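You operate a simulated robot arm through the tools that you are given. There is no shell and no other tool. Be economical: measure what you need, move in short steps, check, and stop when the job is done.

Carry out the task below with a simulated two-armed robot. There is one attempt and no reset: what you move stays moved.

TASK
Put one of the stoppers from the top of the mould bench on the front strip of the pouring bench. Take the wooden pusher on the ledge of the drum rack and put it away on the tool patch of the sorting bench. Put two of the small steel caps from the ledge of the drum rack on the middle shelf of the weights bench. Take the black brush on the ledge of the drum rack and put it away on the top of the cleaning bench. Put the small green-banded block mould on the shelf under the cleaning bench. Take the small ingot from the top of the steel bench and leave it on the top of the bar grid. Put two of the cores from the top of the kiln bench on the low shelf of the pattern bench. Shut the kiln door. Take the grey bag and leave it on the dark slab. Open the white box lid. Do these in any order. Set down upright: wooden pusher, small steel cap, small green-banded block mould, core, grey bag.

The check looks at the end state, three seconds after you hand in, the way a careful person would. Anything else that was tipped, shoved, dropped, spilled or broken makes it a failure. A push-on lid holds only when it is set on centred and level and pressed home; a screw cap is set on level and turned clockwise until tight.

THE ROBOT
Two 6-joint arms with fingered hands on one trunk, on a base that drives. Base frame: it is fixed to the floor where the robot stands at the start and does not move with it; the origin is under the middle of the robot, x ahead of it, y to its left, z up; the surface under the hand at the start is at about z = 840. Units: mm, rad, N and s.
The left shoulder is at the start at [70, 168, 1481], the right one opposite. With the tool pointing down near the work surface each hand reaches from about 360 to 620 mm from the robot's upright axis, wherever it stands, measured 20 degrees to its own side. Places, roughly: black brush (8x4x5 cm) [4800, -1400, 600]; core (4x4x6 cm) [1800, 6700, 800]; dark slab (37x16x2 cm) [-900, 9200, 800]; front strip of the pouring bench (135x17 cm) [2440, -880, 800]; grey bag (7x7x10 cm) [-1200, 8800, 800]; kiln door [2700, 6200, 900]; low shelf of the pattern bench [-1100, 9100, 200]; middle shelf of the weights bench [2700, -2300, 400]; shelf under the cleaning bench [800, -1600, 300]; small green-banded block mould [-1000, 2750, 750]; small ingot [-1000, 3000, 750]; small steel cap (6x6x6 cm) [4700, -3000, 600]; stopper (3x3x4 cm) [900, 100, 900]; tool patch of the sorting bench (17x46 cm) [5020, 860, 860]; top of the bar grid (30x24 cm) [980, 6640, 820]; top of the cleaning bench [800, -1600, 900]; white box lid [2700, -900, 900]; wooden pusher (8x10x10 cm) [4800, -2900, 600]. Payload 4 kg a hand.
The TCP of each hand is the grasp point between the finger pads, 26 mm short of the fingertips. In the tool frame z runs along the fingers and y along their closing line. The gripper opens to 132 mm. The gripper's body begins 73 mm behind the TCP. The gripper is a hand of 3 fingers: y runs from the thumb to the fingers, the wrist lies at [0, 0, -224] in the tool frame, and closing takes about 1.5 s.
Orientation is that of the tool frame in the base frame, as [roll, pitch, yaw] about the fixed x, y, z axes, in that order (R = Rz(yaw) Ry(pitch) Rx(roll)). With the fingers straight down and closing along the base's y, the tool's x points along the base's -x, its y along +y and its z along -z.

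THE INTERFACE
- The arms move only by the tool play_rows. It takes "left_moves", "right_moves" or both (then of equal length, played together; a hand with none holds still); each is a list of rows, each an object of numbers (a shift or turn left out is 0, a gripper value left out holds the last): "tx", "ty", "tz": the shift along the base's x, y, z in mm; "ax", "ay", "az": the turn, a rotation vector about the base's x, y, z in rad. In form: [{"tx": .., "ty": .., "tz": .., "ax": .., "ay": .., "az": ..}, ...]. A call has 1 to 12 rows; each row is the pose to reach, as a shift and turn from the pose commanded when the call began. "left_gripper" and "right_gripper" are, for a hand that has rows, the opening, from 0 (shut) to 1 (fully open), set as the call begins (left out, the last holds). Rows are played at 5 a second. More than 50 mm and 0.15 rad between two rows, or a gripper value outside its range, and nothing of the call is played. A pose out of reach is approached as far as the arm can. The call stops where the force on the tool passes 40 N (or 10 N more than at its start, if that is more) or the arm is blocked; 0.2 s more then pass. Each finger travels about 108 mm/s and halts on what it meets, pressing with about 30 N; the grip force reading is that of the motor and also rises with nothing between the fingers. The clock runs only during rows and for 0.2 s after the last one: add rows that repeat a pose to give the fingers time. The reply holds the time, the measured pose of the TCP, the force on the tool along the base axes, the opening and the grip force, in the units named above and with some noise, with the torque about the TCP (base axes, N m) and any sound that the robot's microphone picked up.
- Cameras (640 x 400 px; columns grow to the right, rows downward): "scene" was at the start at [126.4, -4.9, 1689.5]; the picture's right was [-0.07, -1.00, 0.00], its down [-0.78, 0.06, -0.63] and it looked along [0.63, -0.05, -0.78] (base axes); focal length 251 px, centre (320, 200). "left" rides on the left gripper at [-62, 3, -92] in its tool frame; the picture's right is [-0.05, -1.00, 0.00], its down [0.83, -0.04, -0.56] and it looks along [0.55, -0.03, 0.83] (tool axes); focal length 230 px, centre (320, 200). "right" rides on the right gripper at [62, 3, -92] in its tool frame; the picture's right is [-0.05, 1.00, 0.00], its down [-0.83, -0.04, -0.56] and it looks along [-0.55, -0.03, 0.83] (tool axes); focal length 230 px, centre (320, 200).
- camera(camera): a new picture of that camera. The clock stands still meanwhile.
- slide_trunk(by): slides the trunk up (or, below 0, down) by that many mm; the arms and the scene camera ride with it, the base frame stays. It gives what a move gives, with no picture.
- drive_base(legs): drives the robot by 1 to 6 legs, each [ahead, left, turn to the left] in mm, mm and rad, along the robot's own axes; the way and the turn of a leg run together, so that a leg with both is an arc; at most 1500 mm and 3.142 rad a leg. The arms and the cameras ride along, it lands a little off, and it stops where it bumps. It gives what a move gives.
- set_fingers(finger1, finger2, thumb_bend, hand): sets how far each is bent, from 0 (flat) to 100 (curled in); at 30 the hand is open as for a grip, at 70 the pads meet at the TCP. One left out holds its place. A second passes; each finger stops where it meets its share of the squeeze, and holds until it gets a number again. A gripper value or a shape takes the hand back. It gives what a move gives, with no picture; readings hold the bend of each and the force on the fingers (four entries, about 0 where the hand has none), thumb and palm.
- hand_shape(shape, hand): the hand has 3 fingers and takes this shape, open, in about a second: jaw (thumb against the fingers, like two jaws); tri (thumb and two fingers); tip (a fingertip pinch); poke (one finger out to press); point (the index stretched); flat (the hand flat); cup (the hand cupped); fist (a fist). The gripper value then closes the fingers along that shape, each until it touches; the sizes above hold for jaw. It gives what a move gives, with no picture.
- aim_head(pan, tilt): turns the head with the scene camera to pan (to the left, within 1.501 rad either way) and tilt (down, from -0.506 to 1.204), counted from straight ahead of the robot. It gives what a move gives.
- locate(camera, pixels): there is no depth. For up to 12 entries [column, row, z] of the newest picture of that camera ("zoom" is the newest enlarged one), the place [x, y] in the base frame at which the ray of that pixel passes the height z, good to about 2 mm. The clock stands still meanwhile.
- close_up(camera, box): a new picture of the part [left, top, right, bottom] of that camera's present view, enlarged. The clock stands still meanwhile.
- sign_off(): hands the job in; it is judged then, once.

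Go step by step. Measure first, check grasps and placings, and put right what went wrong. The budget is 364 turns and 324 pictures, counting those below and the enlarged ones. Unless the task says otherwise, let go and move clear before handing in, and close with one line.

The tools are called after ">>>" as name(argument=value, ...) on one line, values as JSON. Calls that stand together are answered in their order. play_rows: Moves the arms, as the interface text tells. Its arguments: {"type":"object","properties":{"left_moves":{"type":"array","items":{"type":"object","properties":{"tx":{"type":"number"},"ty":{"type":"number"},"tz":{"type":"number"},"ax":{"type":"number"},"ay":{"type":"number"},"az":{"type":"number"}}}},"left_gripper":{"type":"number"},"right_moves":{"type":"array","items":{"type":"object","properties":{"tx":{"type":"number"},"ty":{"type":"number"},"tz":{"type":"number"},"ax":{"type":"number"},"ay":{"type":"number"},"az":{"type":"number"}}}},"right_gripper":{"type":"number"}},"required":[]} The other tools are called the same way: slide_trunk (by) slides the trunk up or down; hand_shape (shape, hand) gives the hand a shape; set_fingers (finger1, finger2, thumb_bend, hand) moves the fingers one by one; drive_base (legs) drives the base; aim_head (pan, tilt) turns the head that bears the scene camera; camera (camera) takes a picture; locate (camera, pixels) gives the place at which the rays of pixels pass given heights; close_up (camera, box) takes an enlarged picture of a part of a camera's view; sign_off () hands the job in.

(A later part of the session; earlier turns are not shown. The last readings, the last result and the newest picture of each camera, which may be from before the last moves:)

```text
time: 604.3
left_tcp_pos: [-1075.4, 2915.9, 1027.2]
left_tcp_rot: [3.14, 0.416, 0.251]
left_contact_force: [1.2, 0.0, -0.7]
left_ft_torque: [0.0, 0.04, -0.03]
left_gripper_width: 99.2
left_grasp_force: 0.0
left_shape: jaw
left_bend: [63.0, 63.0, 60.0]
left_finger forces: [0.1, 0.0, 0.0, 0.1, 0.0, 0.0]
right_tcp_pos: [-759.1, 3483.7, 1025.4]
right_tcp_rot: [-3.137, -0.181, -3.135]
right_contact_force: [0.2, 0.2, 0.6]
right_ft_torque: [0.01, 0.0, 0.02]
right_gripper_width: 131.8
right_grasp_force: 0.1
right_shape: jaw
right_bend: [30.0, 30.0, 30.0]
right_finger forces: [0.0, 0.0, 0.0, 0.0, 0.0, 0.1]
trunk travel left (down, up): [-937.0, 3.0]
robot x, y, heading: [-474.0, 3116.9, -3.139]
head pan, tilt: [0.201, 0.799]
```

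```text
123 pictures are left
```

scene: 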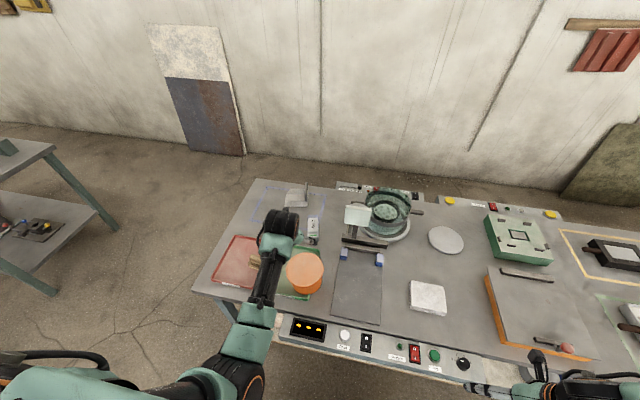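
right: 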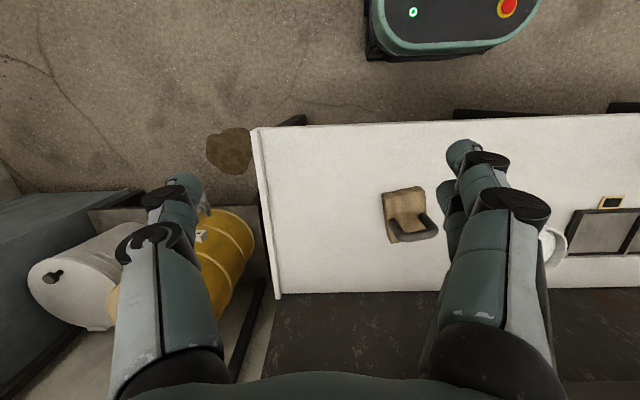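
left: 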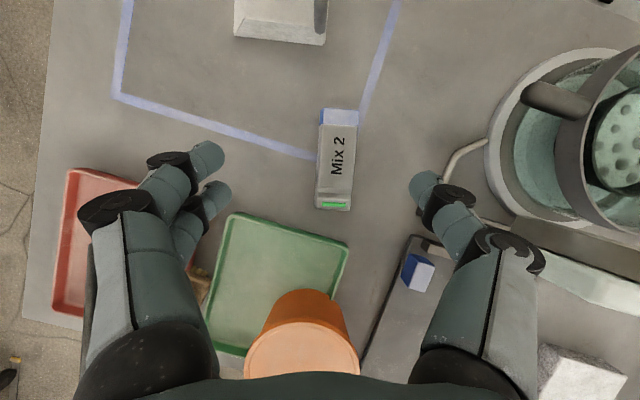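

>>> locate(camera="left", pixels=[[337, 155, 845], [320, 118, 845], [358, 112, 845], [317, 205, 830], [352, 208, 830], [337, 155, 820]])

```text
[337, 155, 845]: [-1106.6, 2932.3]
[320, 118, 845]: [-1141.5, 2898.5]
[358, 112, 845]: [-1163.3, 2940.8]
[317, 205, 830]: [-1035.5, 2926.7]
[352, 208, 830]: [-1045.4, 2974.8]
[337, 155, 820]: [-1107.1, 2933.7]
```

>>> play_rows(left_moves=[{"tx": -12, "ty": 9, "tz": -45}, {"tx": -25, "ty": 18, "tz": -85}, {"tx": -25, "ty": 18, "tz": -130}, {"tx": -25, "ty": 18, "tz": -165}, {"tx": -25, "ty": 18, "tz": -180}])

>>> camera(camera="left")

```text
time: 605.5
left_tcp_pos: [-1095.5, 2935.7, 856.0]
left_tcp_rot: [3.139, 0.416, 0.251]
left_contact_force: [0.7, -0.4, 0.7]
left_ft_torque: [0.04, 0.0, 0.0]
left_gripper_width: 99.3
left_grasp_force: 0.0
left_shape: jaw
left_bend: [63.0, 63.0, 60.0]
left_finger forces: [0.0, 0.0, 0.0, 0.0, 0.0, 0.0]
left hand out of reach, approached as far as the arm can: row 5
right_tcp_pos: [-760.4, 3483.8, 1025.9]
right_tcp_rot: [-3.137, -0.181, -3.135]
right_contact_force: [-0.5, -0.8, -0.2]
right_ft_torque: [0.04, -0.02, -0.01]
right_gripper_width: 131.8
right_grasp_force: 0.1
right_shape: jaw
right_bend: [30.0, 30.0, 30.0]
right_finger forces: [0.0, 0.0, 0.1, 0.1, 0.1, 0.0]
trunk travel left (down, up): [-937.0, 3.0]
robot x, y, heading: [-475.8, 3118.6, -3.14]
head pan, tilt: [0.201, 0.799]
```

```text
122 pictures are left
```

left: 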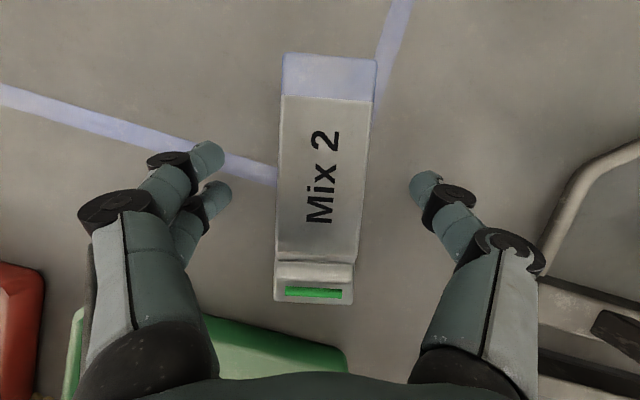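

>>> slide_trunk(by=-14)

>>> play_rows(left_moves=[{}, {}, {}, {}, {}], left_gripper=0.1)

>>> slide_trunk(by=17)

>>> camera(camera="left")

```text
time: 606.1
left_tcp_pos: [-1097.7, 2937.1, 847.2]
left_tcp_rot: [-3.141, 0.43, 0.248]
left_contact_force: [-0.9, 4.9, 35.6]
left_ft_torque: [-2.13, -0.76, 0.09]
left_gripper_width: 98.3
left_grasp_force: 0.1
left_shape: jaw
left_bend: [63.0, 69.0, 60.0]
left_finger forces: [0.0, 35.5, 0.1, 0.0, 0.0, 0.0]
right_tcp_pos: [-756.8, 3485.9, 1013.6]
right_tcp_rot: [-3.132, -0.186, -3.139]
right_contact_force: [-0.3, -0.1, 1.1]
right_ft_torque: [0.0, 0.02, 0.0]
right_gripper_width: 132.0
right_grasp_force: 0.0
right_shape: jaw
right_bend: [30.0, 30.0, 30.0]
right_finger forces: [0.0, 0.0, 0.0, 0.0, 0.0, 0.0]
trunk travel left (down, up): [-923.0, 17.0]
robot x, y, heading: [-475.1, 3116.5, -3.136]
head pan, tilt: [0.201, 0.799]
```

```text
time: 607.3
left_tcp_pos: [-1096.4, 2933.2, 847.8]
left_tcp_rot: [3.135, 0.43, 0.248]
left_contact_force: [-0.8, -11.7, 37.8]
left_ft_torque: [-2.62, -0.7, -0.3]
left_gripper_width: 50.3
left_grasp_force: 30.1
left_shape: jaw
left_bend: [72.0, 72.0, 71.0]
left_finger forces: [21.6, 36.6, 0.1, 0.1, 21.5, 0.0]
right_tcp_pos: [-755.0, 3483.6, 1012.8]
right_tcp_rot: [-3.134, -0.186, -3.138]
right_contact_force: [-0.2, 0.2, -0.6]
right_ft_torque: [0.02, -0.01, -0.01]
right_gripper_width: 131.9
right_grasp_force: 0.1
right_shape: jaw
right_bend: [30.0, 30.0, 30.0]
right_finger forces: [0.1, 0.1, 0.0, 0.0, 0.1, 0.0]
trunk travel left (down, up): [-923.0, 17.0]
robot x, y, heading: [-474.9, 3113.8, -3.135]
head pan, tilt: [0.201, 0.799]
```

```text
time: 607.9
left_tcp_pos: [-1093.1, 2936.7, 853.2]
left_tcp_rot: [3.14, 0.406, 0.251]
left_contact_force: [-0.5, 0.0, -3.8]
left_ft_torque: [0.02, -0.01, -0.01]
left_gripper_width: 42.7
left_grasp_force: 30.1
left_shape: jaw
left_bend: [71.0, 74.0, 71.0]
left_finger forces: [17.4, 7.7, 0.0, 0.0, 24.5, 0.1]
right_tcp_pos: [-760.8, 3484.6, 1028.8]
right_tcp_rot: [-3.136, -0.179, -3.137]
right_contact_force: [0.1, 0.7, 1.2]
right_ft_torque: [0.03, -0.05, 0.01]
right_gripper_width: 132.1
right_grasp_force: 0.0
right_shape: jaw
right_bend: [30.0, 30.0, 30.0]
right_finger forces: [0.0, 0.0, 0.1, 0.1, 0.1, 0.0]
trunk travel left (down, up): [-940.0, 0.0]
robot x, y, heading: [-477.1, 3117.2, -3.137]
head pan, tilt: [0.201, 0.799]
```

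```text
121 pictures are left
```

left: 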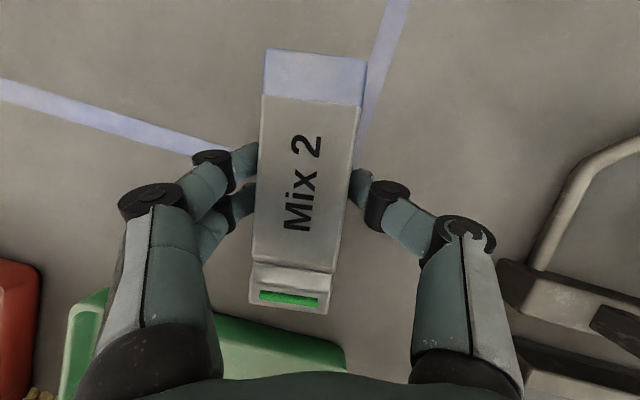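

Ingot gripped. Lift clear of the bucket and back away.

>>> play_rows(left_moves=[{"tz": 40}, {"tz": 85}, {"tz": 130}, {"tz": 170}, {"tz": 200, "tx": 20}])

>>> drive_base(legs=[[-260, 0, 0]])

>>> camera(camera="left")

>>> aim_head(pan=-1.3, tilt=0.45)

>>> camera(camera="scene")

```text
time: 609.1
left_tcp_pos: [-1079.3, 2925.9, 1065.1]
left_tcp_rot: [3.128, 0.43, 0.251]
left_contact_force: [0.6, 0.1, -5.5]
left_ft_torque: [0.03, 0.01, -0.01]
left_gripper_width: 42.7
left_grasp_force: 29.8
left_shape: jaw
left_bend: [71.0, 73.0, 71.0]
left_finger forces: [17.6, 7.6, 0.0, 0.0, 24.5, 0.0]
right_tcp_pos: [-760.6, 3484.9, 1028.3]
right_tcp_rot: [-3.135, -0.183, -3.137]
right_contact_force: [0.6, -0.2, 0.4]
right_ft_torque: [0.01, 0.05, -0.02]
right_gripper_width: 131.8
right_grasp_force: 0.0
right_shape: jaw
right_bend: [30.0, 30.0, 30.0]
right_finger forces: [0.1, 0.1, 0.1, 0.1, 0.1, 0.0]
trunk travel left (down, up): [-940.0, 0.0]
robot x, y, heading: [-478.7, 3117.1, -3.138]
head pan, tilt: [0.201, 0.799]
```

```text
time: 611.0
left_tcp_pos: [-814.3, 2924.3, 1059.2]
left_tcp_rot: [3.123, 0.421, 0.252]
left_contact_force: [0.1, -0.2, -4.6]
left_ft_torque: [0.03, 0.0, -0.03]
left_gripper_width: 42.8
left_grasp_force: 29.5
left_shape: jaw
left_bend: [71.0, 73.0, 71.0]
left_finger forces: [17.5, 7.5, 0.1, 0.0, 24.5, 0.0]
right_tcp_pos: [-497.6, 3484.9, 1029.0]
right_tcp_rot: [-3.136, -0.178, -3.135]
right_contact_force: [-1.0, -0.1, -0.6]
right_ft_torque: [0.0, -0.01, 0.0]
right_gripper_width: 131.9
right_grasp_force: 0.1
right_shape: jaw
right_bend: [30.0, 30.0, 30.0]
right_finger forces: [0.1, 0.1, 0.0, 0.0, 0.0, 0.1]
trunk travel left (down, up): [-940.0, 0.0]
robot x, y, heading: [-212.2, 3118.9, -3.135]
head pan, tilt: [0.201, 0.799]
```

```text
120 pictures are left
```

left: 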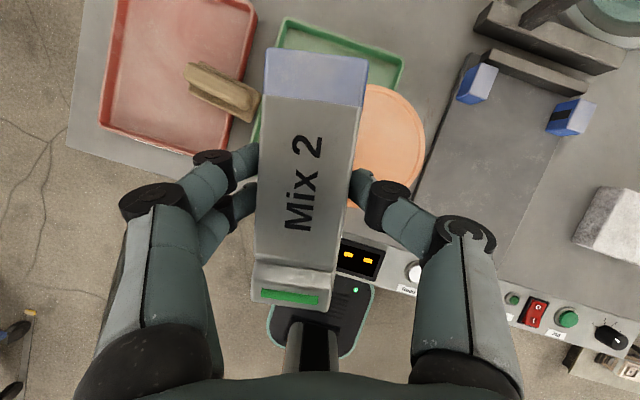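

```text
time: 612.6
left_tcp_pos: [-811.3, 2921.9, 1060.1]
left_tcp_rot: [3.121, 0.424, 0.252]
left_contact_force: [-0.8, 0.9, -5.2]
left_ft_torque: [0.03, 0.02, 0.03]
left_gripper_width: 42.5
left_grasp_force: 29.9
left_shape: jaw
left_bend: [71.0, 73.0, 71.0]
left_finger forces: [17.5, 7.5, 0.0, 0.0, 24.6, 0.1]
right_tcp_pos: [-496.1, 3485.3, 1029.2]
right_tcp_rot: [-3.137, -0.181, -3.134]
right_contact_force: [0.2, -0.7, 0.3]
right_ft_torque: [0.03, -0.01, -0.02]
right_gripper_width: 132.1
right_grasp_force: 0.0
right_shape: jaw
right_bend: [30.0, 30.0, 30.0]
right_finger forces: [0.0, 0.1, 0.0, 0.0, 0.0, 0.0]
trunk travel left (down, up): [-940.0, 0.0]
robot x, y, heading: [-213.0, 3118.5, -3.137]
head pan, tilt: [-1.3, 0.45]
```

```text
119 pictures are left
```

scene: 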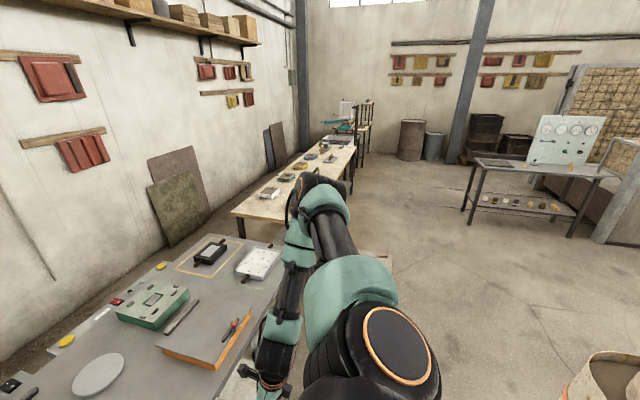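

>>> drive_base(legs=[[0, 0, -1.571]])

>>> aim_head(pan=-0.1, tilt=0.55)

>>> camera(camera="scene")

>>> locate(camera="scene", pixels=[[320, 150, 0], [320, 200, 0], [320, 250, 0], [320, 300, 0], [200, 200, 0], [440, 200, 0], [440, 150, 0], [540, 150, 0], [200, 300, 0], [440, 300, 0]])

```text
time: 616.8
left_tcp_pos: [-415.1, 3718.5, 1059.6]
left_tcp_rot: [3.123, 0.423, -1.303]
left_contact_force: [-0.2, -0.1, -4.8]
left_ft_torque: [-0.01, -0.01, 0.01]
left_gripper_width: 42.5
left_grasp_force: 30.2
left_shape: jaw
left_bend: [72.0, 73.0, 71.0]
left_finger forces: [17.2, 7.3, 0.0, 0.0, 24.1, 0.0]
right_tcp_pos: [151.9, 3409.5, 1029.3]
right_tcp_rot: [-3.136, -0.18, 1.592]
right_contact_force: [0.0, -0.7, -0.3]
right_ft_torque: [0.03, -0.01, 0.0]
right_gripper_width: 131.9
right_grasp_force: 0.1
right_shape: jaw
right_bend: [30.0, 30.0, 30.0]
right_finger forces: [0.0, 0.0, 0.1, 0.1, 0.0, 0.0]
trunk travel left (down, up): [-940.0, 0.0]
robot x, y, heading: [-210.3, 3119.3, 1.591]
head pan, tilt: [-1.3, 0.45]
```

```text
time: 618.2
left_tcp_pos: [-414.8, 3718.0, 1060.9]
left_tcp_rot: [3.123, 0.424, -1.302]
left_contact_force: [-0.5, 0.0, -5.0]
left_ft_torque: [-0.01, -0.05, 0.03]
left_gripper_width: 42.6
left_grasp_force: 29.5
left_shape: jaw
left_bend: [72.0, 73.0, 71.0]
left_finger forces: [17.3, 7.4, 0.0, 0.0, 24.1, 0.0]
right_tcp_pos: [150.8, 3408.3, 1028.8]
right_tcp_rot: [-3.136, -0.179, 1.591]
right_contact_force: [-0.1, -0.6, -0.2]
right_ft_torque: [0.0, -0.02, -0.01]
right_gripper_width: 132.0
right_grasp_force: 0.1
right_shape: jaw
right_bend: [30.0, 30.0, 30.0]
right_finger forces: [0.1, 0.0, 0.0, 0.1, 0.1, 0.0]
trunk travel left (down, up): [-940.0, 0.0]
robot x, y, heading: [-212.2, 3117.3, 1.595]
head pan, tilt: [-0.099, 0.55]
```

```text
118 pictures are left
```

scene: 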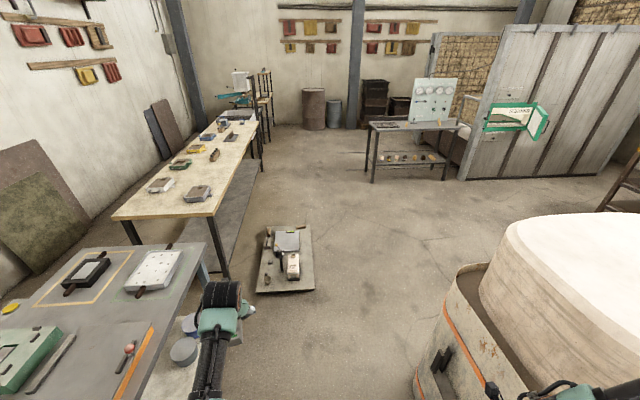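

```text
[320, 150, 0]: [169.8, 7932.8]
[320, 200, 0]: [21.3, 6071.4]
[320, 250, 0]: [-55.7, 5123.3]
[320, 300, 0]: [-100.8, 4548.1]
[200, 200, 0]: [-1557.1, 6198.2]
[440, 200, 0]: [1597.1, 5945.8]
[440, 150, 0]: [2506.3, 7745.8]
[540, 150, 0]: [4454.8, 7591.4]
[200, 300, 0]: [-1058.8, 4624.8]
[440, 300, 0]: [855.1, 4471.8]
```

>>> drive_base(legs=[[900, 0, -0.02]])

>>> aim_head(pan=-0.4, tilt=0.75)

>>> camera(camera="scene")

>>> locate(camera="scene", pixels=[[320, 150, 0], [320, 200, 0], [320, 250, 0], [320, 300, 0], [200, 200, 0], [440, 200, 0], [540, 250, 0], [200, 300, 0], [100, 300, 0], [440, 300, 0], [540, 300, 0], [140, 250, 0]])

```text
time: 623.0
left_tcp_pos: [-402.1, 4639.6, 1062.0]
left_tcp_rot: [3.122, 0.424, -1.335]
left_contact_force: [-0.5, -0.3, -5.2]
left_ft_torque: [0.01, -0.06, 0.01]
left_gripper_width: 42.5
left_grasp_force: 29.7
left_shape: jaw
left_bend: [72.0, 73.0, 71.0]
left_finger forces: [17.4, 7.3, 0.0, 0.0, 24.2, 0.0]
right_tcp_pos: [153.4, 4314.6, 1029.3]
right_tcp_rot: [-3.138, -0.181, 1.561]
right_contact_force: [-0.5, -0.3, 0.2]
right_ft_torque: [0.0, -0.01, -0.03]
right_gripper_width: 131.6
right_grasp_force: 0.1
right_shape: jaw
right_bend: [30.0, 30.0, 30.0]
right_finger forces: [0.0, 0.0, 0.1, 0.0, 0.1, 0.0]
trunk travel left (down, up): [-940.0, 0.0]
robot x, y, heading: [-215.4, 4034.2, 1.563]
head pan, tilt: [-0.099, 0.55]
```

```text
time: 623.8
left_tcp_pos: [-403.5, 4641.5, 1060.3]
left_tcp_rot: [3.12, 0.424, -1.333]
left_contact_force: [-0.3, 0.7, -4.5]
left_ft_torque: [0.03, -0.06, -0.03]
left_gripper_width: 42.5
left_grasp_force: 29.5
left_shape: jaw
left_bend: [72.0, 73.0, 71.0]
left_finger forces: [17.4, 7.3, 0.0, 0.0, 24.0, 0.2]
right_tcp_pos: [153.4, 4316.2, 1028.7]
right_tcp_rot: [-3.137, -0.179, 1.562]
right_contact_force: [-0.2, -0.3, 0.2]
right_ft_torque: [0.02, 0.01, -0.02]
right_gripper_width: 131.9
right_grasp_force: 0.0
right_shape: jaw
right_bend: [30.0, 30.0, 30.0]
right_finger forces: [0.0, 0.1, 0.0, 0.1, 0.1, 0.0]
trunk travel left (down, up): [-940.0, 0.0]
robot x, y, heading: [-216.3, 4040.6, 1.562]
head pan, tilt: [-0.4, 0.75]
```

```text
117 pictures are left
```

scene: 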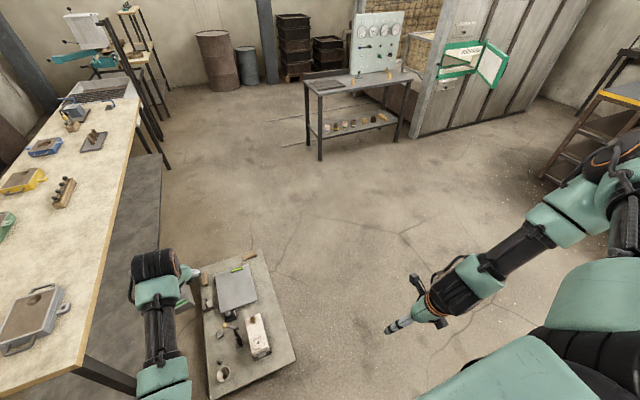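

```text
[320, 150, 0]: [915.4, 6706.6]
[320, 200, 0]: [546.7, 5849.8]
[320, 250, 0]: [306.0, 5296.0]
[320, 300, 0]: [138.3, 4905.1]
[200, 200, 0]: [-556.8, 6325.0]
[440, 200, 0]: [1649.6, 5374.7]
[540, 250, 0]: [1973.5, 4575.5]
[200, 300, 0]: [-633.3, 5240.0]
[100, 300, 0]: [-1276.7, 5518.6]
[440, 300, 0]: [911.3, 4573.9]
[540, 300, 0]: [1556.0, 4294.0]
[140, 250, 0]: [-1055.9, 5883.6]
```

>>> close_up(camera="scene", box=[290, 0, 520, 170])

>>> locate(camera="scene", pixels=[[320, 159, 0], [400, 139, 0], [305, 83, 800], [322, 92, 800], [413, 78, 800], [320, 85, 820], [475, 65, 900], [490, 60, 900], [415, 138, 0], [510, 125, 0]])

```text
2.35 times, centred on (405, 85) of scene
```

zoom: 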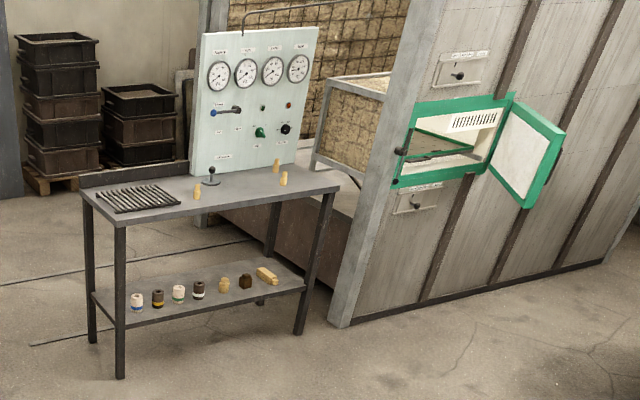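

```text
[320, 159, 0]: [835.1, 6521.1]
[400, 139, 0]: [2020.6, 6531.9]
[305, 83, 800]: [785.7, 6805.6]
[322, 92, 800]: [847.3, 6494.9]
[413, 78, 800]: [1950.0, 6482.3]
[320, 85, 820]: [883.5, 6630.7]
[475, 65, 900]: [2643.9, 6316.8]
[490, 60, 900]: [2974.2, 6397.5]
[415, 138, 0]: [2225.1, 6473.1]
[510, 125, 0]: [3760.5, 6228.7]
```

Kiln bench: bar grid at its left end, cores (small pegs) on top; kiln door stands open at x≈2700. Drive to the bar grid.

>>> drive_base(legs=[[300, -250, 0], [700, -300, 0], [700, -550, 0], [300, -300, 0]])

>>> aim_head(pan=0.0, tilt=0.75)

>>> camera(camera="scene")

>>> camera(camera="left")

```text
time: 627.6
left_tcp_pos: [-196.4, 4962.7, 1060.0]
left_tcp_rot: [3.122, 0.419, -1.168]
left_contact_force: [0.2, -1.0, -4.5]
left_ft_torque: [-0.01, -0.04, 0.0]
left_gripper_width: 42.5
left_grasp_force: 30.5
left_shape: jaw
left_bend: [72.0, 73.0, 71.0]
left_finger forces: [17.4, 7.2, 0.0, 0.0, 24.1, 0.1]
right_tcp_pos: [406.3, 4735.4, 1030.7]
right_tcp_rot: [-3.135, -0.181, 1.726]
right_contact_force: [-1.4, 0.6, -0.8]
right_ft_torque: [0.03, 0.02, 0.0]
right_gripper_width: 131.8
right_grasp_force: 0.1
right_shape: jaw
right_bend: [30.0, 30.0, 30.0]
right_finger forces: [0.0, 0.0, 0.0, 0.0, 0.0, 0.0]
trunk travel left (down, up): [-940.0, 0.0]
robot x, y, heading: [91.3, 4401.8, 1.727]
head pan, tilt: [-0.4, 0.75]
stopped in leg 2: the robot was blocked; the commanded pose is now the measured one
```

```text
time: 628.5
left_tcp_pos: [-191.1, 4968.2, 1059.6]
left_tcp_rot: [3.119, 0.421, -1.17]
left_contact_force: [0.0, 0.4, -5.2]
left_ft_torque: [0.0, -0.03, 0.02]
left_gripper_width: 42.5
left_grasp_force: 30.3
left_shape: jaw
left_bend: [72.0, 73.0, 71.0]
left_finger forces: [17.3, 7.2, 0.0, 0.0, 24.1, 0.0]
right_tcp_pos: [410.5, 4740.6, 1029.0]
right_tcp_rot: [-3.135, -0.181, 1.726]
right_contact_force: [0.5, -0.2, 0.5]
right_ft_torque: [0.0, 0.02, 0.02]
right_gripper_width: 131.9
right_grasp_force: 0.1
right_shape: jaw
right_bend: [30.0, 30.0, 30.0]
right_finger forces: [0.0, 0.0, 0.0, 0.0, 0.0, 0.0]
trunk travel left (down, up): [-940.0, 0.0]
robot x, y, heading: [93.1, 4404.1, 1.727]
head pan, tilt: [0.0, 0.75]
```

```text
115 pictures are left
```

scene: 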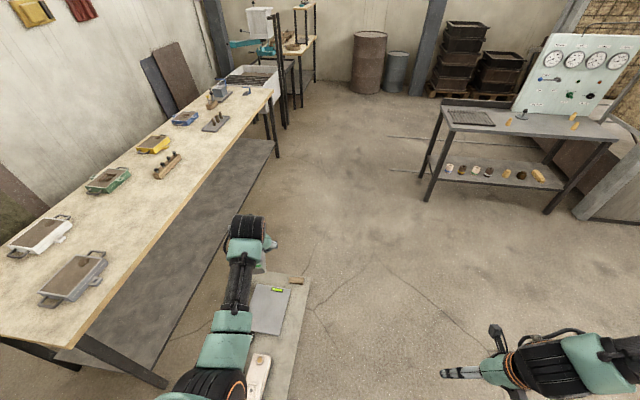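

```text
114 pictures are left
```

left: 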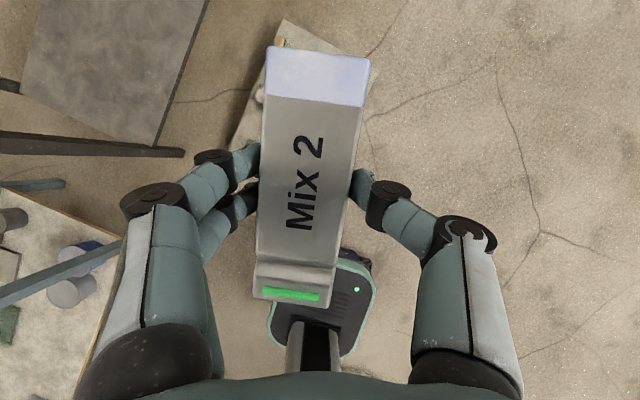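

>>> locate(camera="scene", pixels=[[310, 276, 0], [290, 395, 0], [262, 272, 0], [310, 276, 40]])

>>> close_up(camera="scene", box=[220, 240, 400, 400])

>>> aim_head(pan=-1.4, tilt=1.0)

>>> camera(camera="scene")

```text
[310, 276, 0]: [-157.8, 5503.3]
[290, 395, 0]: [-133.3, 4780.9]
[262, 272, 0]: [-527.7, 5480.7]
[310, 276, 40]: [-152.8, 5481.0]
```

```text
2.50 times, centred on (310, 320) of scene
```

zoom: 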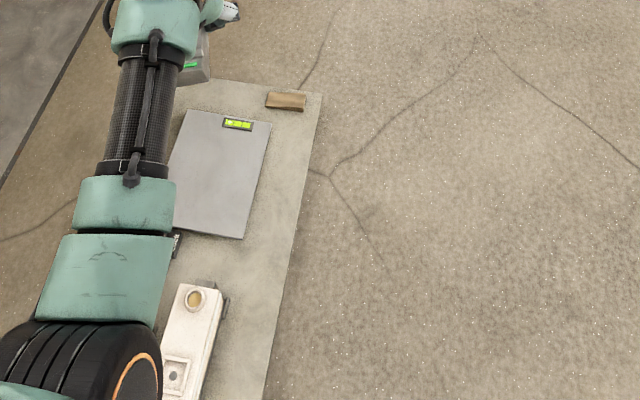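

```text
time: 630.0
left_tcp_pos: [-192.1, 4965.4, 1059.4]
left_tcp_rot: [3.121, 0.419, -1.167]
left_contact_force: [0.7, -0.2, -5.1]
left_ft_torque: [-0.02, -0.06, -0.01]
left_gripper_width: 41.9
left_grasp_force: 30.2
left_shape: jaw
left_bend: [72.0, 73.0, 71.0]
left_finger forces: [17.4, 7.1, 0.0, 0.0, 24.0, 0.0]
right_tcp_pos: [409.4, 4738.6, 1028.4]
right_tcp_rot: [-3.135, -0.179, 1.726]
right_contact_force: [0.0, 0.1, -0.5]
right_ft_torque: [0.0, -0.02, -0.01]
right_gripper_width: 132.0
right_grasp_force: 0.1
right_shape: jaw
right_bend: [30.0, 30.0, 30.0]
right_finger forces: [0.0, 0.0, 0.0, 0.0, 0.0, 0.0]
trunk travel left (down, up): [-940.0, 0.0]
robot x, y, heading: [95.4, 4403.9, 1.727]
head pan, tilt: [-1.4, 1.0]
```

```text
112 pictures are left
```

scene: 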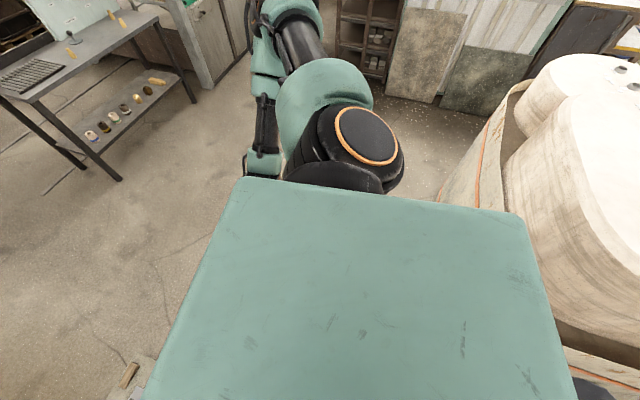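

I bumped the floor board's corner with the base's front-left corner. Back off slightly, straighten, shift right a little and pass it.

>>> drive_base(legs=[[-70, 0, 0], [0, -20, -0.157]])

>>> aim_head(pan=0.35, tilt=0.95)

>>> camera(camera="scene")

```text
time: 631.6
left_tcp_pos: [-74.7, 4941.1, 1056.0]
left_tcp_rot: [3.122, 0.416, -1.326]
left_contact_force: [-0.2, 0.0, -5.5]
left_ft_torque: [-0.04, -0.06, -0.03]
left_gripper_width: 42.4
left_grasp_force: 30.1
left_shape: jaw
left_bend: [72.0, 73.0, 71.0]
left_finger forces: [17.4, 7.2, 0.0, 0.0, 23.9, 0.0]
right_tcp_pos: [485.5, 4621.1, 1028.4]
right_tcp_rot: [-3.141, -0.177, 1.569]
right_contact_force: [-0.8, 0.1, -0.5]
right_ft_torque: [-0.01, -0.02, 0.03]
right_gripper_width: 132.0
right_grasp_force: 0.0
right_shape: jaw
right_bend: [30.0, 30.0, 30.0]
right_finger forces: [0.1, 0.0, 0.0, 0.1, 0.1, 0.1]
trunk travel left (down, up): [-940.0, 0.0]
robot x, y, heading: [121.3, 4336.3, 1.573]
head pan, tilt: [-1.4, 1.0]
```

```text
time: 633.4
left_tcp_pos: [-71.3, 4937.2, 1058.2]
left_tcp_rot: [3.119, 0.42, -1.327]
left_contact_force: [-0.4, 0.5, -4.4]
left_ft_torque: [0.03, -0.07, 0.04]
left_gripper_width: 42.3
left_grasp_force: 29.9
left_shape: jaw
left_bend: [72.0, 73.0, 71.0]
left_finger forces: [17.2, 7.2, 0.0, 0.1, 24.0, 0.0]
right_tcp_pos: [488.6, 4617.2, 1028.7]
right_tcp_rot: [-3.133, -0.179, 1.57]
right_contact_force: [-0.1, 0.2, 0.1]
right_ft_torque: [0.02, -0.02, 0.0]
right_gripper_width: 131.8
right_grasp_force: 0.0
right_shape: jaw
right_bend: [30.0, 30.0, 30.0]
right_finger forces: [0.0, 0.1, 0.1, 0.0, 0.0, 0.1]
trunk travel left (down, up): [-940.0, 0.0]
robot x, y, heading: [122.0, 4334.4, 1.566]
head pan, tilt: [0.351, 0.949]
```

```text
111 pictures are left
```

scene: 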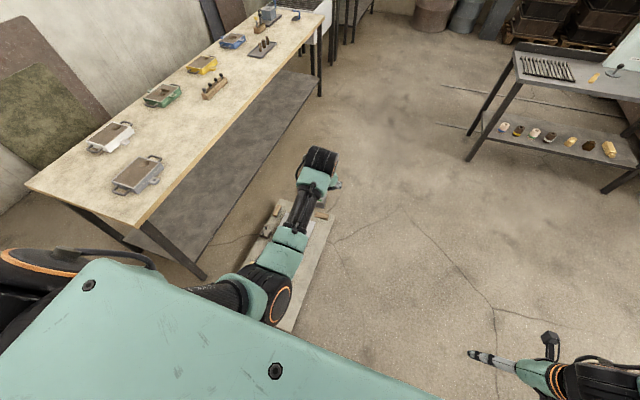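

>>> locate(camera="scene", pixels=[[335, 214, 0], [292, 330, 0], [272, 199, 0], [315, 270, 0]])

>>> drive_base(legs=[[1300, 0, 0]])

```text
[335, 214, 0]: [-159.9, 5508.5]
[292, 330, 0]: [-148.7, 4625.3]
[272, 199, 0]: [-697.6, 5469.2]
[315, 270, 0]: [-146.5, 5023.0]
```

```text
time: 640.0
left_tcp_pos: [-49.0, 6238.3, 1058.2]
left_tcp_rot: [3.121, 0.423, -1.343]
left_contact_force: [-0.4, 0.7, -5.3]
left_ft_torque: [-0.01, -0.02, 0.02]
left_gripper_width: 41.8
left_grasp_force: 30.1
left_shape: jaw
left_bend: [72.0, 73.0, 71.0]
left_finger forces: [17.2, 7.3, 0.1, 0.0, 24.0, 0.0]
right_tcp_pos: [506.8, 5909.1, 1029.8]
right_tcp_rot: [-3.135, -0.181, 1.554]
right_contact_force: [-0.3, 0.0, -0.1]
right_ft_torque: [-0.02, -0.01, -0.01]
right_gripper_width: 132.1
right_grasp_force: 0.1
right_shape: jaw
right_bend: [30.0, 30.0, 30.0]
right_finger forces: [0.0, 0.0, 0.0, 0.1, 0.0, 0.1]
trunk travel left (down, up): [-940.0, 0.0]
robot x, y, heading: [133.3, 5632.1, 1.554]
head pan, tilt: [0.351, 0.949]
```

>>> drive_base(legs=[[200, -1040, 0], [230, 0, 0.015]])

>>> aim_head(pan=0.15, tilt=0.85)

>>> camera(camera="scene")

>>> camera(camera="left")

```text
time: 646.8
left_tcp_pos: [995.3, 6649.6, 1060.7]
left_tcp_rot: [3.12, 0.423, -1.324]
left_contact_force: [0.0, -0.8, -4.7]
left_ft_torque: [0.0, -0.03, -0.04]
left_gripper_width: 42.0
left_grasp_force: 30.0
left_shape: jaw
left_bend: [72.0, 73.0, 71.0]
left_finger forces: [17.3, 7.2, 0.0, 0.0, 24.0, 0.0]
right_tcp_pos: [1558.0, 6332.5, 1029.3]
right_tcp_rot: [-3.135, -0.184, 1.574]
right_contact_force: [-0.5, -0.2, 0.0]
right_ft_torque: [0.01, -0.02, 0.01]
right_gripper_width: 132.1
right_grasp_force: 0.0
right_shape: jaw
right_bend: [30.0, 30.0, 30.0]
right_finger forces: [0.0, 0.0, 0.0, 0.0, 0.1, 0.1]
trunk travel left (down, up): [-940.0, 0.0]
robot x, y, heading: [1190.8, 6049.7, 1.574]
head pan, tilt: [0.351, 0.949]
```

```text
time: 647.5
left_tcp_pos: [997.1, 6650.3, 1059.0]
left_tcp_rot: [3.119, 0.42, -1.322]
left_contact_force: [0.0, -0.4, -4.8]
left_ft_torque: [0.01, -0.05, -0.01]
left_gripper_width: 42.0
left_grasp_force: 29.7
left_shape: jaw
left_bend: [72.0, 73.0, 71.0]
left_finger forces: [17.1, 7.1, 0.0, 0.1, 23.9, 0.0]
right_tcp_pos: [1557.8, 6334.7, 1029.3]
right_tcp_rot: [-3.135, -0.18, 1.571]
right_contact_force: [0.5, 0.0, -0.1]
right_ft_torque: [0.01, -0.01, -0.02]
right_gripper_width: 131.8
right_grasp_force: 0.2
right_shape: jaw
right_bend: [30.0, 30.0, 30.0]
right_finger forces: [0.0, 0.1, 0.0, 0.0, 0.0, 0.1]
trunk travel left (down, up): [-940.0, 0.0]
robot x, y, heading: [1194.6, 6052.0, 1.572]
head pan, tilt: [0.15, 0.85]
```

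```text
110 pictures are left
```

scene: 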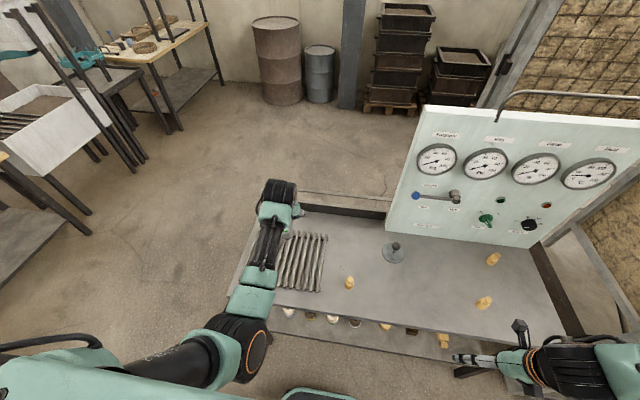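

```text
109 pictures are left
```

left: 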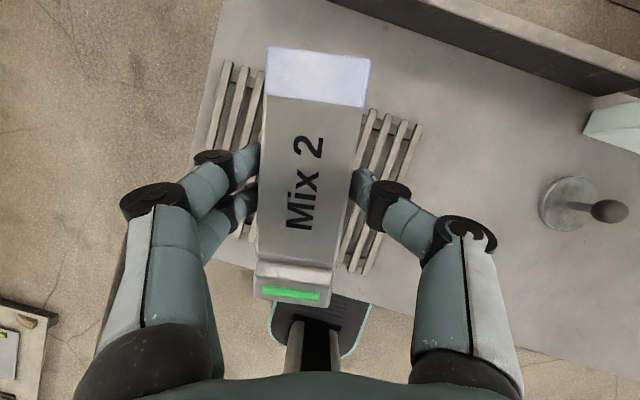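

Directly above the bar grid. Lower the ingot onto it.

>>> play_rows(left_moves=[{"ty": -5, "tz": -45}, {"ty": -8, "tz": -90}, {"ty": -8, "tz": -135}, {"ty": -8, "tz": -175}, {"ty": -8, "tz": -190}])

>>> play_rows(left_moves=[{"tz": -3}, {"tz": -6}, {"tz": -9}, {"tz": -12}, {"tz": -15}, {"tz": -18}, {"tz": -21}, {"tz": -24}, {"tz": -27}, {"tz": -30}])

>>> camera(camera="left")

```text
time: 648.8
left_tcp_pos: [996.9, 6643.8, 869.4]
left_tcp_rot: [3.118, 0.42, -1.323]
left_contact_force: [-0.7, 0.7, -4.3]
left_ft_torque: [0.03, -0.05, 0.03]
left_gripper_width: 42.3
left_grasp_force: 29.8
left_shape: jaw
left_bend: [72.0, 73.0, 71.0]
left_finger forces: [17.2, 7.2, 0.1, 0.0, 24.1, 0.0]
right_tcp_pos: [1557.6, 6335.0, 1028.7]
right_tcp_rot: [-3.135, -0.18, 1.571]
right_contact_force: [1.1, 0.5, 0.0]
right_ft_torque: [0.02, 0.0, -0.01]
right_gripper_width: 132.0
right_grasp_force: 0.1
right_shape: jaw
right_bend: [30.0, 30.0, 30.0]
right_finger forces: [0.1, 0.0, 0.0, 0.0, 0.0, 0.1]
trunk travel left (down, up): [-940.0, 0.0]
robot x, y, heading: [1190.4, 6050.5, 1.572]
head pan, tilt: [0.15, 0.85]
```

```text
time: 651.0
left_tcp_pos: [997.5, 6645.5, 848.1]
left_tcp_rot: [3.121, 0.437, -1.322]
left_contact_force: [-2.3, -2.8, 40.1]
left_ft_torque: [-0.5, 1.44, -0.01]
left_gripper_width: 43.1
left_grasp_force: 29.6
left_shape: jaw
left_bend: [72.0, 77.0, 71.0]
left_finger forces: [20.6, 34.2, 0.0, 0.1, 25.7, 0.0]
right_tcp_pos: [1559.0, 6328.9, 1030.8]
right_tcp_rot: [-3.132, -0.186, 1.572]
right_contact_force: [-0.6, -0.3, 0.1]
right_ft_torque: [0.03, -0.01, 0.02]
right_gripper_width: 131.9
right_grasp_force: 0.0
right_shape: jaw
right_bend: [30.0, 30.0, 30.0]
right_finger forces: [0.0, 0.0, 0.0, 0.0, 0.0, 0.0]
trunk travel left (down, up): [-940.0, 0.0]
robot x, y, heading: [1191.6, 6053.1, 1.57]
head pan, tilt: [0.15, 0.85]
```

```text
108 pictures are left
```

left: 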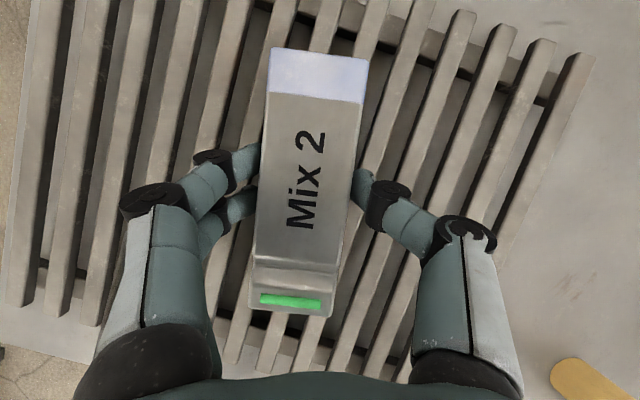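

Fingertip and ingot are on the bars. Ease 4 mm, open, rise.

>>> play_rows(left_moves=[{"tz": 4}, {"tz": 4}, {"tz": 4}, {"tz": 4}], left_gripper=0.6)

>>> play_rows(left_moves=[{"tz": 40}, {"tz": 85}, {"tz": 130}, {"tz": 170}])

>>> camera(camera="left")

>>> close_up(camera="scene", box=[260, 200, 560, 360])

```text
time: 652.0
left_tcp_pos: [997.6, 6645.6, 847.3]
left_tcp_rot: [3.12, 0.432, -1.321]
left_contact_force: [2.3, 3.1, 27.2]
left_ft_torque: [-0.28, 0.92, -0.11]
left_gripper_width: 74.6
left_grasp_force: 0.1
left_shape: jaw
left_bend: [71.0, 77.0, 71.0]
left_finger forces: [0.0, 26.9, 0.0, 0.0, 0.0, 0.0]
right_tcp_pos: [1559.0, 6331.5, 1029.7]
right_tcp_rot: [-3.133, -0.184, 1.572]
right_contact_force: [-0.3, 0.9, -0.1]
right_ft_torque: [0.01, 0.02, -0.02]
right_gripper_width: 132.1
right_grasp_force: 0.1
right_shape: jaw
right_bend: [30.0, 30.0, 30.0]
right_finger forces: [0.0, 0.0, 0.0, 0.0, 0.2, 0.1]
trunk travel left (down, up): [-940.0, 0.0]
robot x, y, heading: [1193.2, 6053.5, 1.572]
head pan, tilt: [0.15, 0.85]
```

```text
time: 653.0
left_tcp_pos: [996.8, 6645.6, 1014.6]
left_tcp_rot: [3.12, 0.419, -1.324]
left_contact_force: [-0.2, 1.3, -0.3]
left_ft_torque: [0.01, -0.03, 0.02]
left_gripper_width: 78.7
left_grasp_force: 0.0
left_shape: jaw
left_bend: [71.0, 71.0, 71.0]
left_finger forces: [0.0, 0.1, 0.0, 0.0, 0.0, 0.1]
right_tcp_pos: [1557.3, 6333.2, 1029.2]
right_tcp_rot: [-3.134, -0.18, 1.572]
right_contact_force: [0.4, 0.6, -1.1]
right_ft_torque: [0.0, 0.0, 0.0]
right_gripper_width: 131.8
right_grasp_force: 0.1
right_shape: jaw
right_bend: [30.0, 30.0, 30.0]
right_finger forces: [0.0, 0.0, 0.0, 0.0, 0.0, 0.0]
trunk travel left (down, up): [-940.0, 0.0]
robot x, y, heading: [1192.3, 6049.6, 1.575]
head pan, tilt: [0.15, 0.85]
```

```text
107 pictures are left
```

left: 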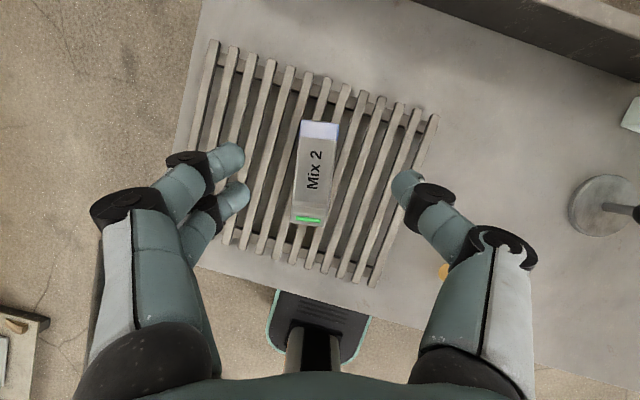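

```text
2.13 times, centred on (410, 280) of scene
```

zoom: 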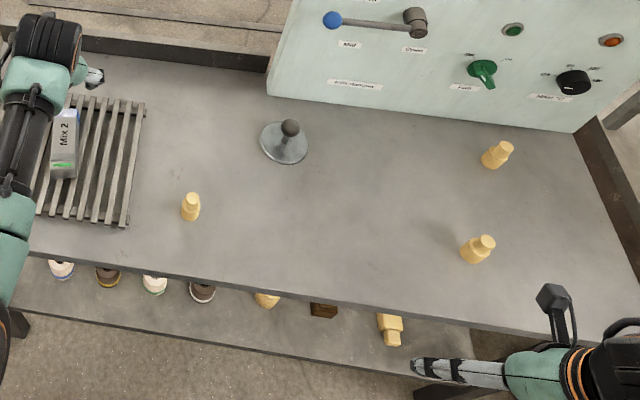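

Ingot lies on the grid. Next the kiln door: move right and look.

>>> drive_base(legs=[[-250, 0, 0], [0, -1000, 0]])

>>> aim_head(pan=-0.5, tilt=0.55)

>>> camera(camera="scene")

```text
time: 659.6
left_tcp_pos: [1996.0, 6411.5, 1015.9]
left_tcp_rot: [3.12, 0.419, -1.298]
left_contact_force: [1.0, 0.3, 0.2]
left_ft_torque: [0.01, -0.02, 0.03]
left_gripper_width: 79.0
left_grasp_force: 0.1
left_shape: jaw
left_bend: [71.0, 71.0, 71.0]
left_finger forces: [0.0, 0.1, 0.0, 0.0, 0.0, 0.0]
right_tcp_pos: [2563.8, 6113.0, 1029.2]
right_tcp_rot: [-3.134, -0.183, 1.6]
right_contact_force: [-0.1, -0.3, -0.3]
right_ft_torque: [0.0, -0.02, 0.0]
right_gripper_width: 131.9
right_grasp_force: 0.0
right_shape: jaw
right_bend: [30.0, 30.0, 30.0]
right_finger forces: [0.1, 0.0, 0.0, 0.0, 0.0, 0.0]
trunk travel left (down, up): [-940.0, 0.0]
robot x, y, heading: [2205.0, 5821.9, 1.597]
head pan, tilt: [0.15, 0.85]
```

```text
time: 660.6
left_tcp_pos: [1996.2, 6411.2, 1015.9]
left_tcp_rot: [3.118, 0.42, -1.297]
left_contact_force: [0.0, -0.7, 1.3]
left_ft_torque: [-0.01, 0.01, -0.02]
left_gripper_width: 78.8
left_grasp_force: 0.1
left_shape: jaw
left_bend: [71.0, 71.0, 71.0]
left_finger forces: [0.1, 0.0, 0.0, 0.1, 0.0, 0.0]
right_tcp_pos: [2563.9, 6112.6, 1029.5]
right_tcp_rot: [-3.134, -0.18, 1.6]
right_contact_force: [0.6, -0.8, -0.2]
right_ft_torque: [-0.03, 0.0, -0.03]
right_gripper_width: 132.0
right_grasp_force: 0.0
right_shape: jaw
right_bend: [30.0, 30.0, 30.0]
right_finger forces: [0.1, 0.0, 0.0, 0.1, 0.0, 0.0]
trunk travel left (down, up): [-940.0, 0.0]
robot x, y, heading: [2203.1, 5818.8, 1.602]
head pan, tilt: [-0.499, 0.55]
```

```text
105 pictures are left
```

scene: 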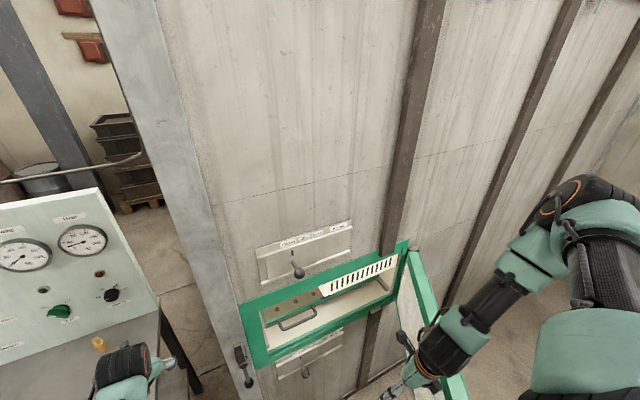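

>>> locate(camera="scene", pixels=[[240, 307, 1000], [240, 307, 950], [406, 244, 1000], [406, 244, 950], [384, 305, 850], [384, 305, 800], [265, 365, 850], [265, 365, 800], [412, 252, 1000], [468, 395, 950], [468, 395, 1000]])

>>> close_up(camera="scene", box=[220, 220, 500, 400])

>>> camera(camera="right")

```text
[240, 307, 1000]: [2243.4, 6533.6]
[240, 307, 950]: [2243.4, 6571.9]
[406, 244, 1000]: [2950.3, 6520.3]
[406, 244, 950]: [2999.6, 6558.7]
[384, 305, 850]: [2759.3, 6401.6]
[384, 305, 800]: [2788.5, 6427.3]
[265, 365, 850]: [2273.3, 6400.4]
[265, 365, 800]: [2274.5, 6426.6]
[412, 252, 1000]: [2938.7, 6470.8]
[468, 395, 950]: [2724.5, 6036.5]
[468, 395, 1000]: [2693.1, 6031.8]
```

```text
2.22 times, centred on (360, 310) of scene
```

zoom: 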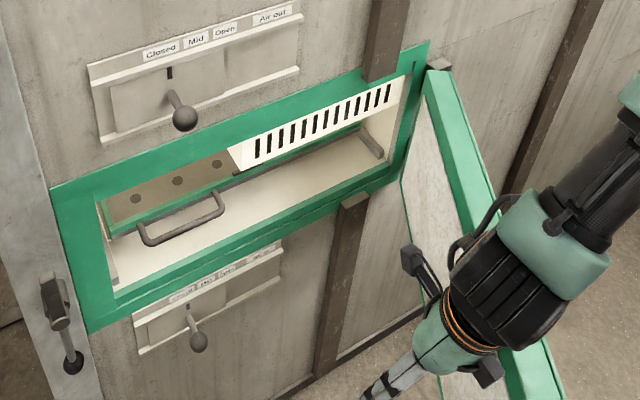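

```text
103 pictures are left
```

right: 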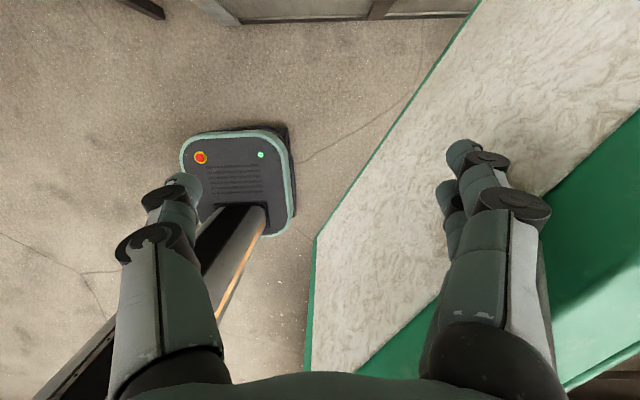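

The door is hinged at the right (x≈2900) and stands ~72° open, its free end near (2724,6036); my right hand is on its inner side. Back away first and view.

>>> drive_base(legs=[[-480, 0, 0]])

>>> aim_head(pan=-0.6, tilt=0.55)

>>> camera(camera="scene")

>>> locate(camera="scene", pixels=[[320, 200, 0], [320, 300, 0], [450, 200, 0], [450, 300, 0], [560, 250, 0], [560, 300, 0], [200, 300, 0], [620, 300, 0]])

```text
time: 663.5
left_tcp_pos: [2010.9, 5924.1, 1014.5]
left_tcp_rot: [3.12, 0.418, -1.297]
left_contact_force: [-0.8, -0.3, -0.2]
left_ft_torque: [-0.02, -0.01, 0.02]
left_gripper_width: 78.6
left_grasp_force: 0.0
left_shape: jaw
left_bend: [71.0, 71.0, 71.0]
left_finger forces: [0.0, 0.0, 0.1, 0.0, 0.1, 0.0]
right_tcp_pos: [2577.5, 5626.0, 1029.2]
right_tcp_rot: [-3.135, -0.18, 1.599]
right_contact_force: [-0.3, -0.1, 0.1]
right_ft_torque: [-0.01, -0.02, -0.01]
right_gripper_width: 132.0
right_grasp_force: 0.1
right_shape: jaw
right_bend: [30.0, 30.0, 30.0]
right_finger forces: [0.0, 0.0, 0.0, 0.1, 0.1, 0.0]
trunk travel left (down, up): [-940.0, 0.0]
robot x, y, heading: [2222.6, 5330.9, 1.594]
head pan, tilt: [-0.499, 0.55]
```

```text
time: 664.2
left_tcp_pos: [2010.1, 5922.1, 1014.5]
left_tcp_rot: [3.12, 0.42, -1.296]
left_contact_force: [-1.0, -0.5, 0.6]
left_ft_torque: [-0.01, 0.02, 0.01]
left_gripper_width: 78.8
left_grasp_force: 0.0
left_shape: jaw
left_bend: [71.0, 71.0, 71.0]
left_finger forces: [0.0, 0.0, 0.1, 0.0, 0.1, 0.0]
right_tcp_pos: [2578.1, 5626.9, 1030.6]
right_tcp_rot: [-3.135, -0.18, 1.599]
right_contact_force: [1.2, -0.3, 0.0]
right_ft_torque: [-0.01, -0.03, 0.02]
right_gripper_width: 131.6
right_grasp_force: 0.0
right_shape: jaw
right_bend: [30.0, 30.0, 30.0]
right_finger forces: [0.1, 0.1, 0.1, 0.0, 0.1, 0.0]
trunk travel left (down, up): [-940.0, 0.0]
robot x, y, heading: [2220.2, 5333.0, 1.599]
head pan, tilt: [-0.6, 0.55]
```

```text
102 pictures are left
```

scene: 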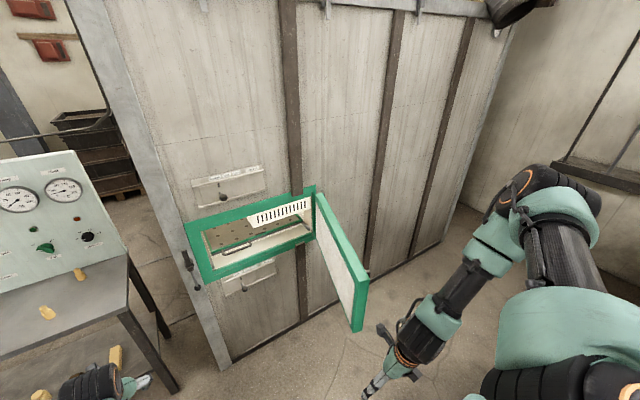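

```text
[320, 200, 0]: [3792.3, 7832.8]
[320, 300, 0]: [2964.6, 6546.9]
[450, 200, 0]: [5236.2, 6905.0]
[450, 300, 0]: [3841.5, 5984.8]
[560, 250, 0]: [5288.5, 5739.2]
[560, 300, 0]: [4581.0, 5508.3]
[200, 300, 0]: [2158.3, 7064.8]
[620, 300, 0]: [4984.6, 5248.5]
```

>>> locate(camera="scene", pixels=[[368, 282, 1000], [368, 282, 950], [368, 282, 1050], [357, 330, 800], [357, 330, 850], [357, 330, 750], [316, 194, 1000], [316, 194, 1050], [333, 255, 800], [333, 255, 850]])

```text
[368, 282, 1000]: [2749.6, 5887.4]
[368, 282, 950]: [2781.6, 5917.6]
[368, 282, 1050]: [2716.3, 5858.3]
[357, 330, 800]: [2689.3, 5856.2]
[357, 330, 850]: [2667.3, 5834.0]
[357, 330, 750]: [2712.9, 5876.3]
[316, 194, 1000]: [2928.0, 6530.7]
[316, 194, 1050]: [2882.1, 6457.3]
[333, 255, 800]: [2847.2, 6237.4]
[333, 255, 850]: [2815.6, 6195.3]
```

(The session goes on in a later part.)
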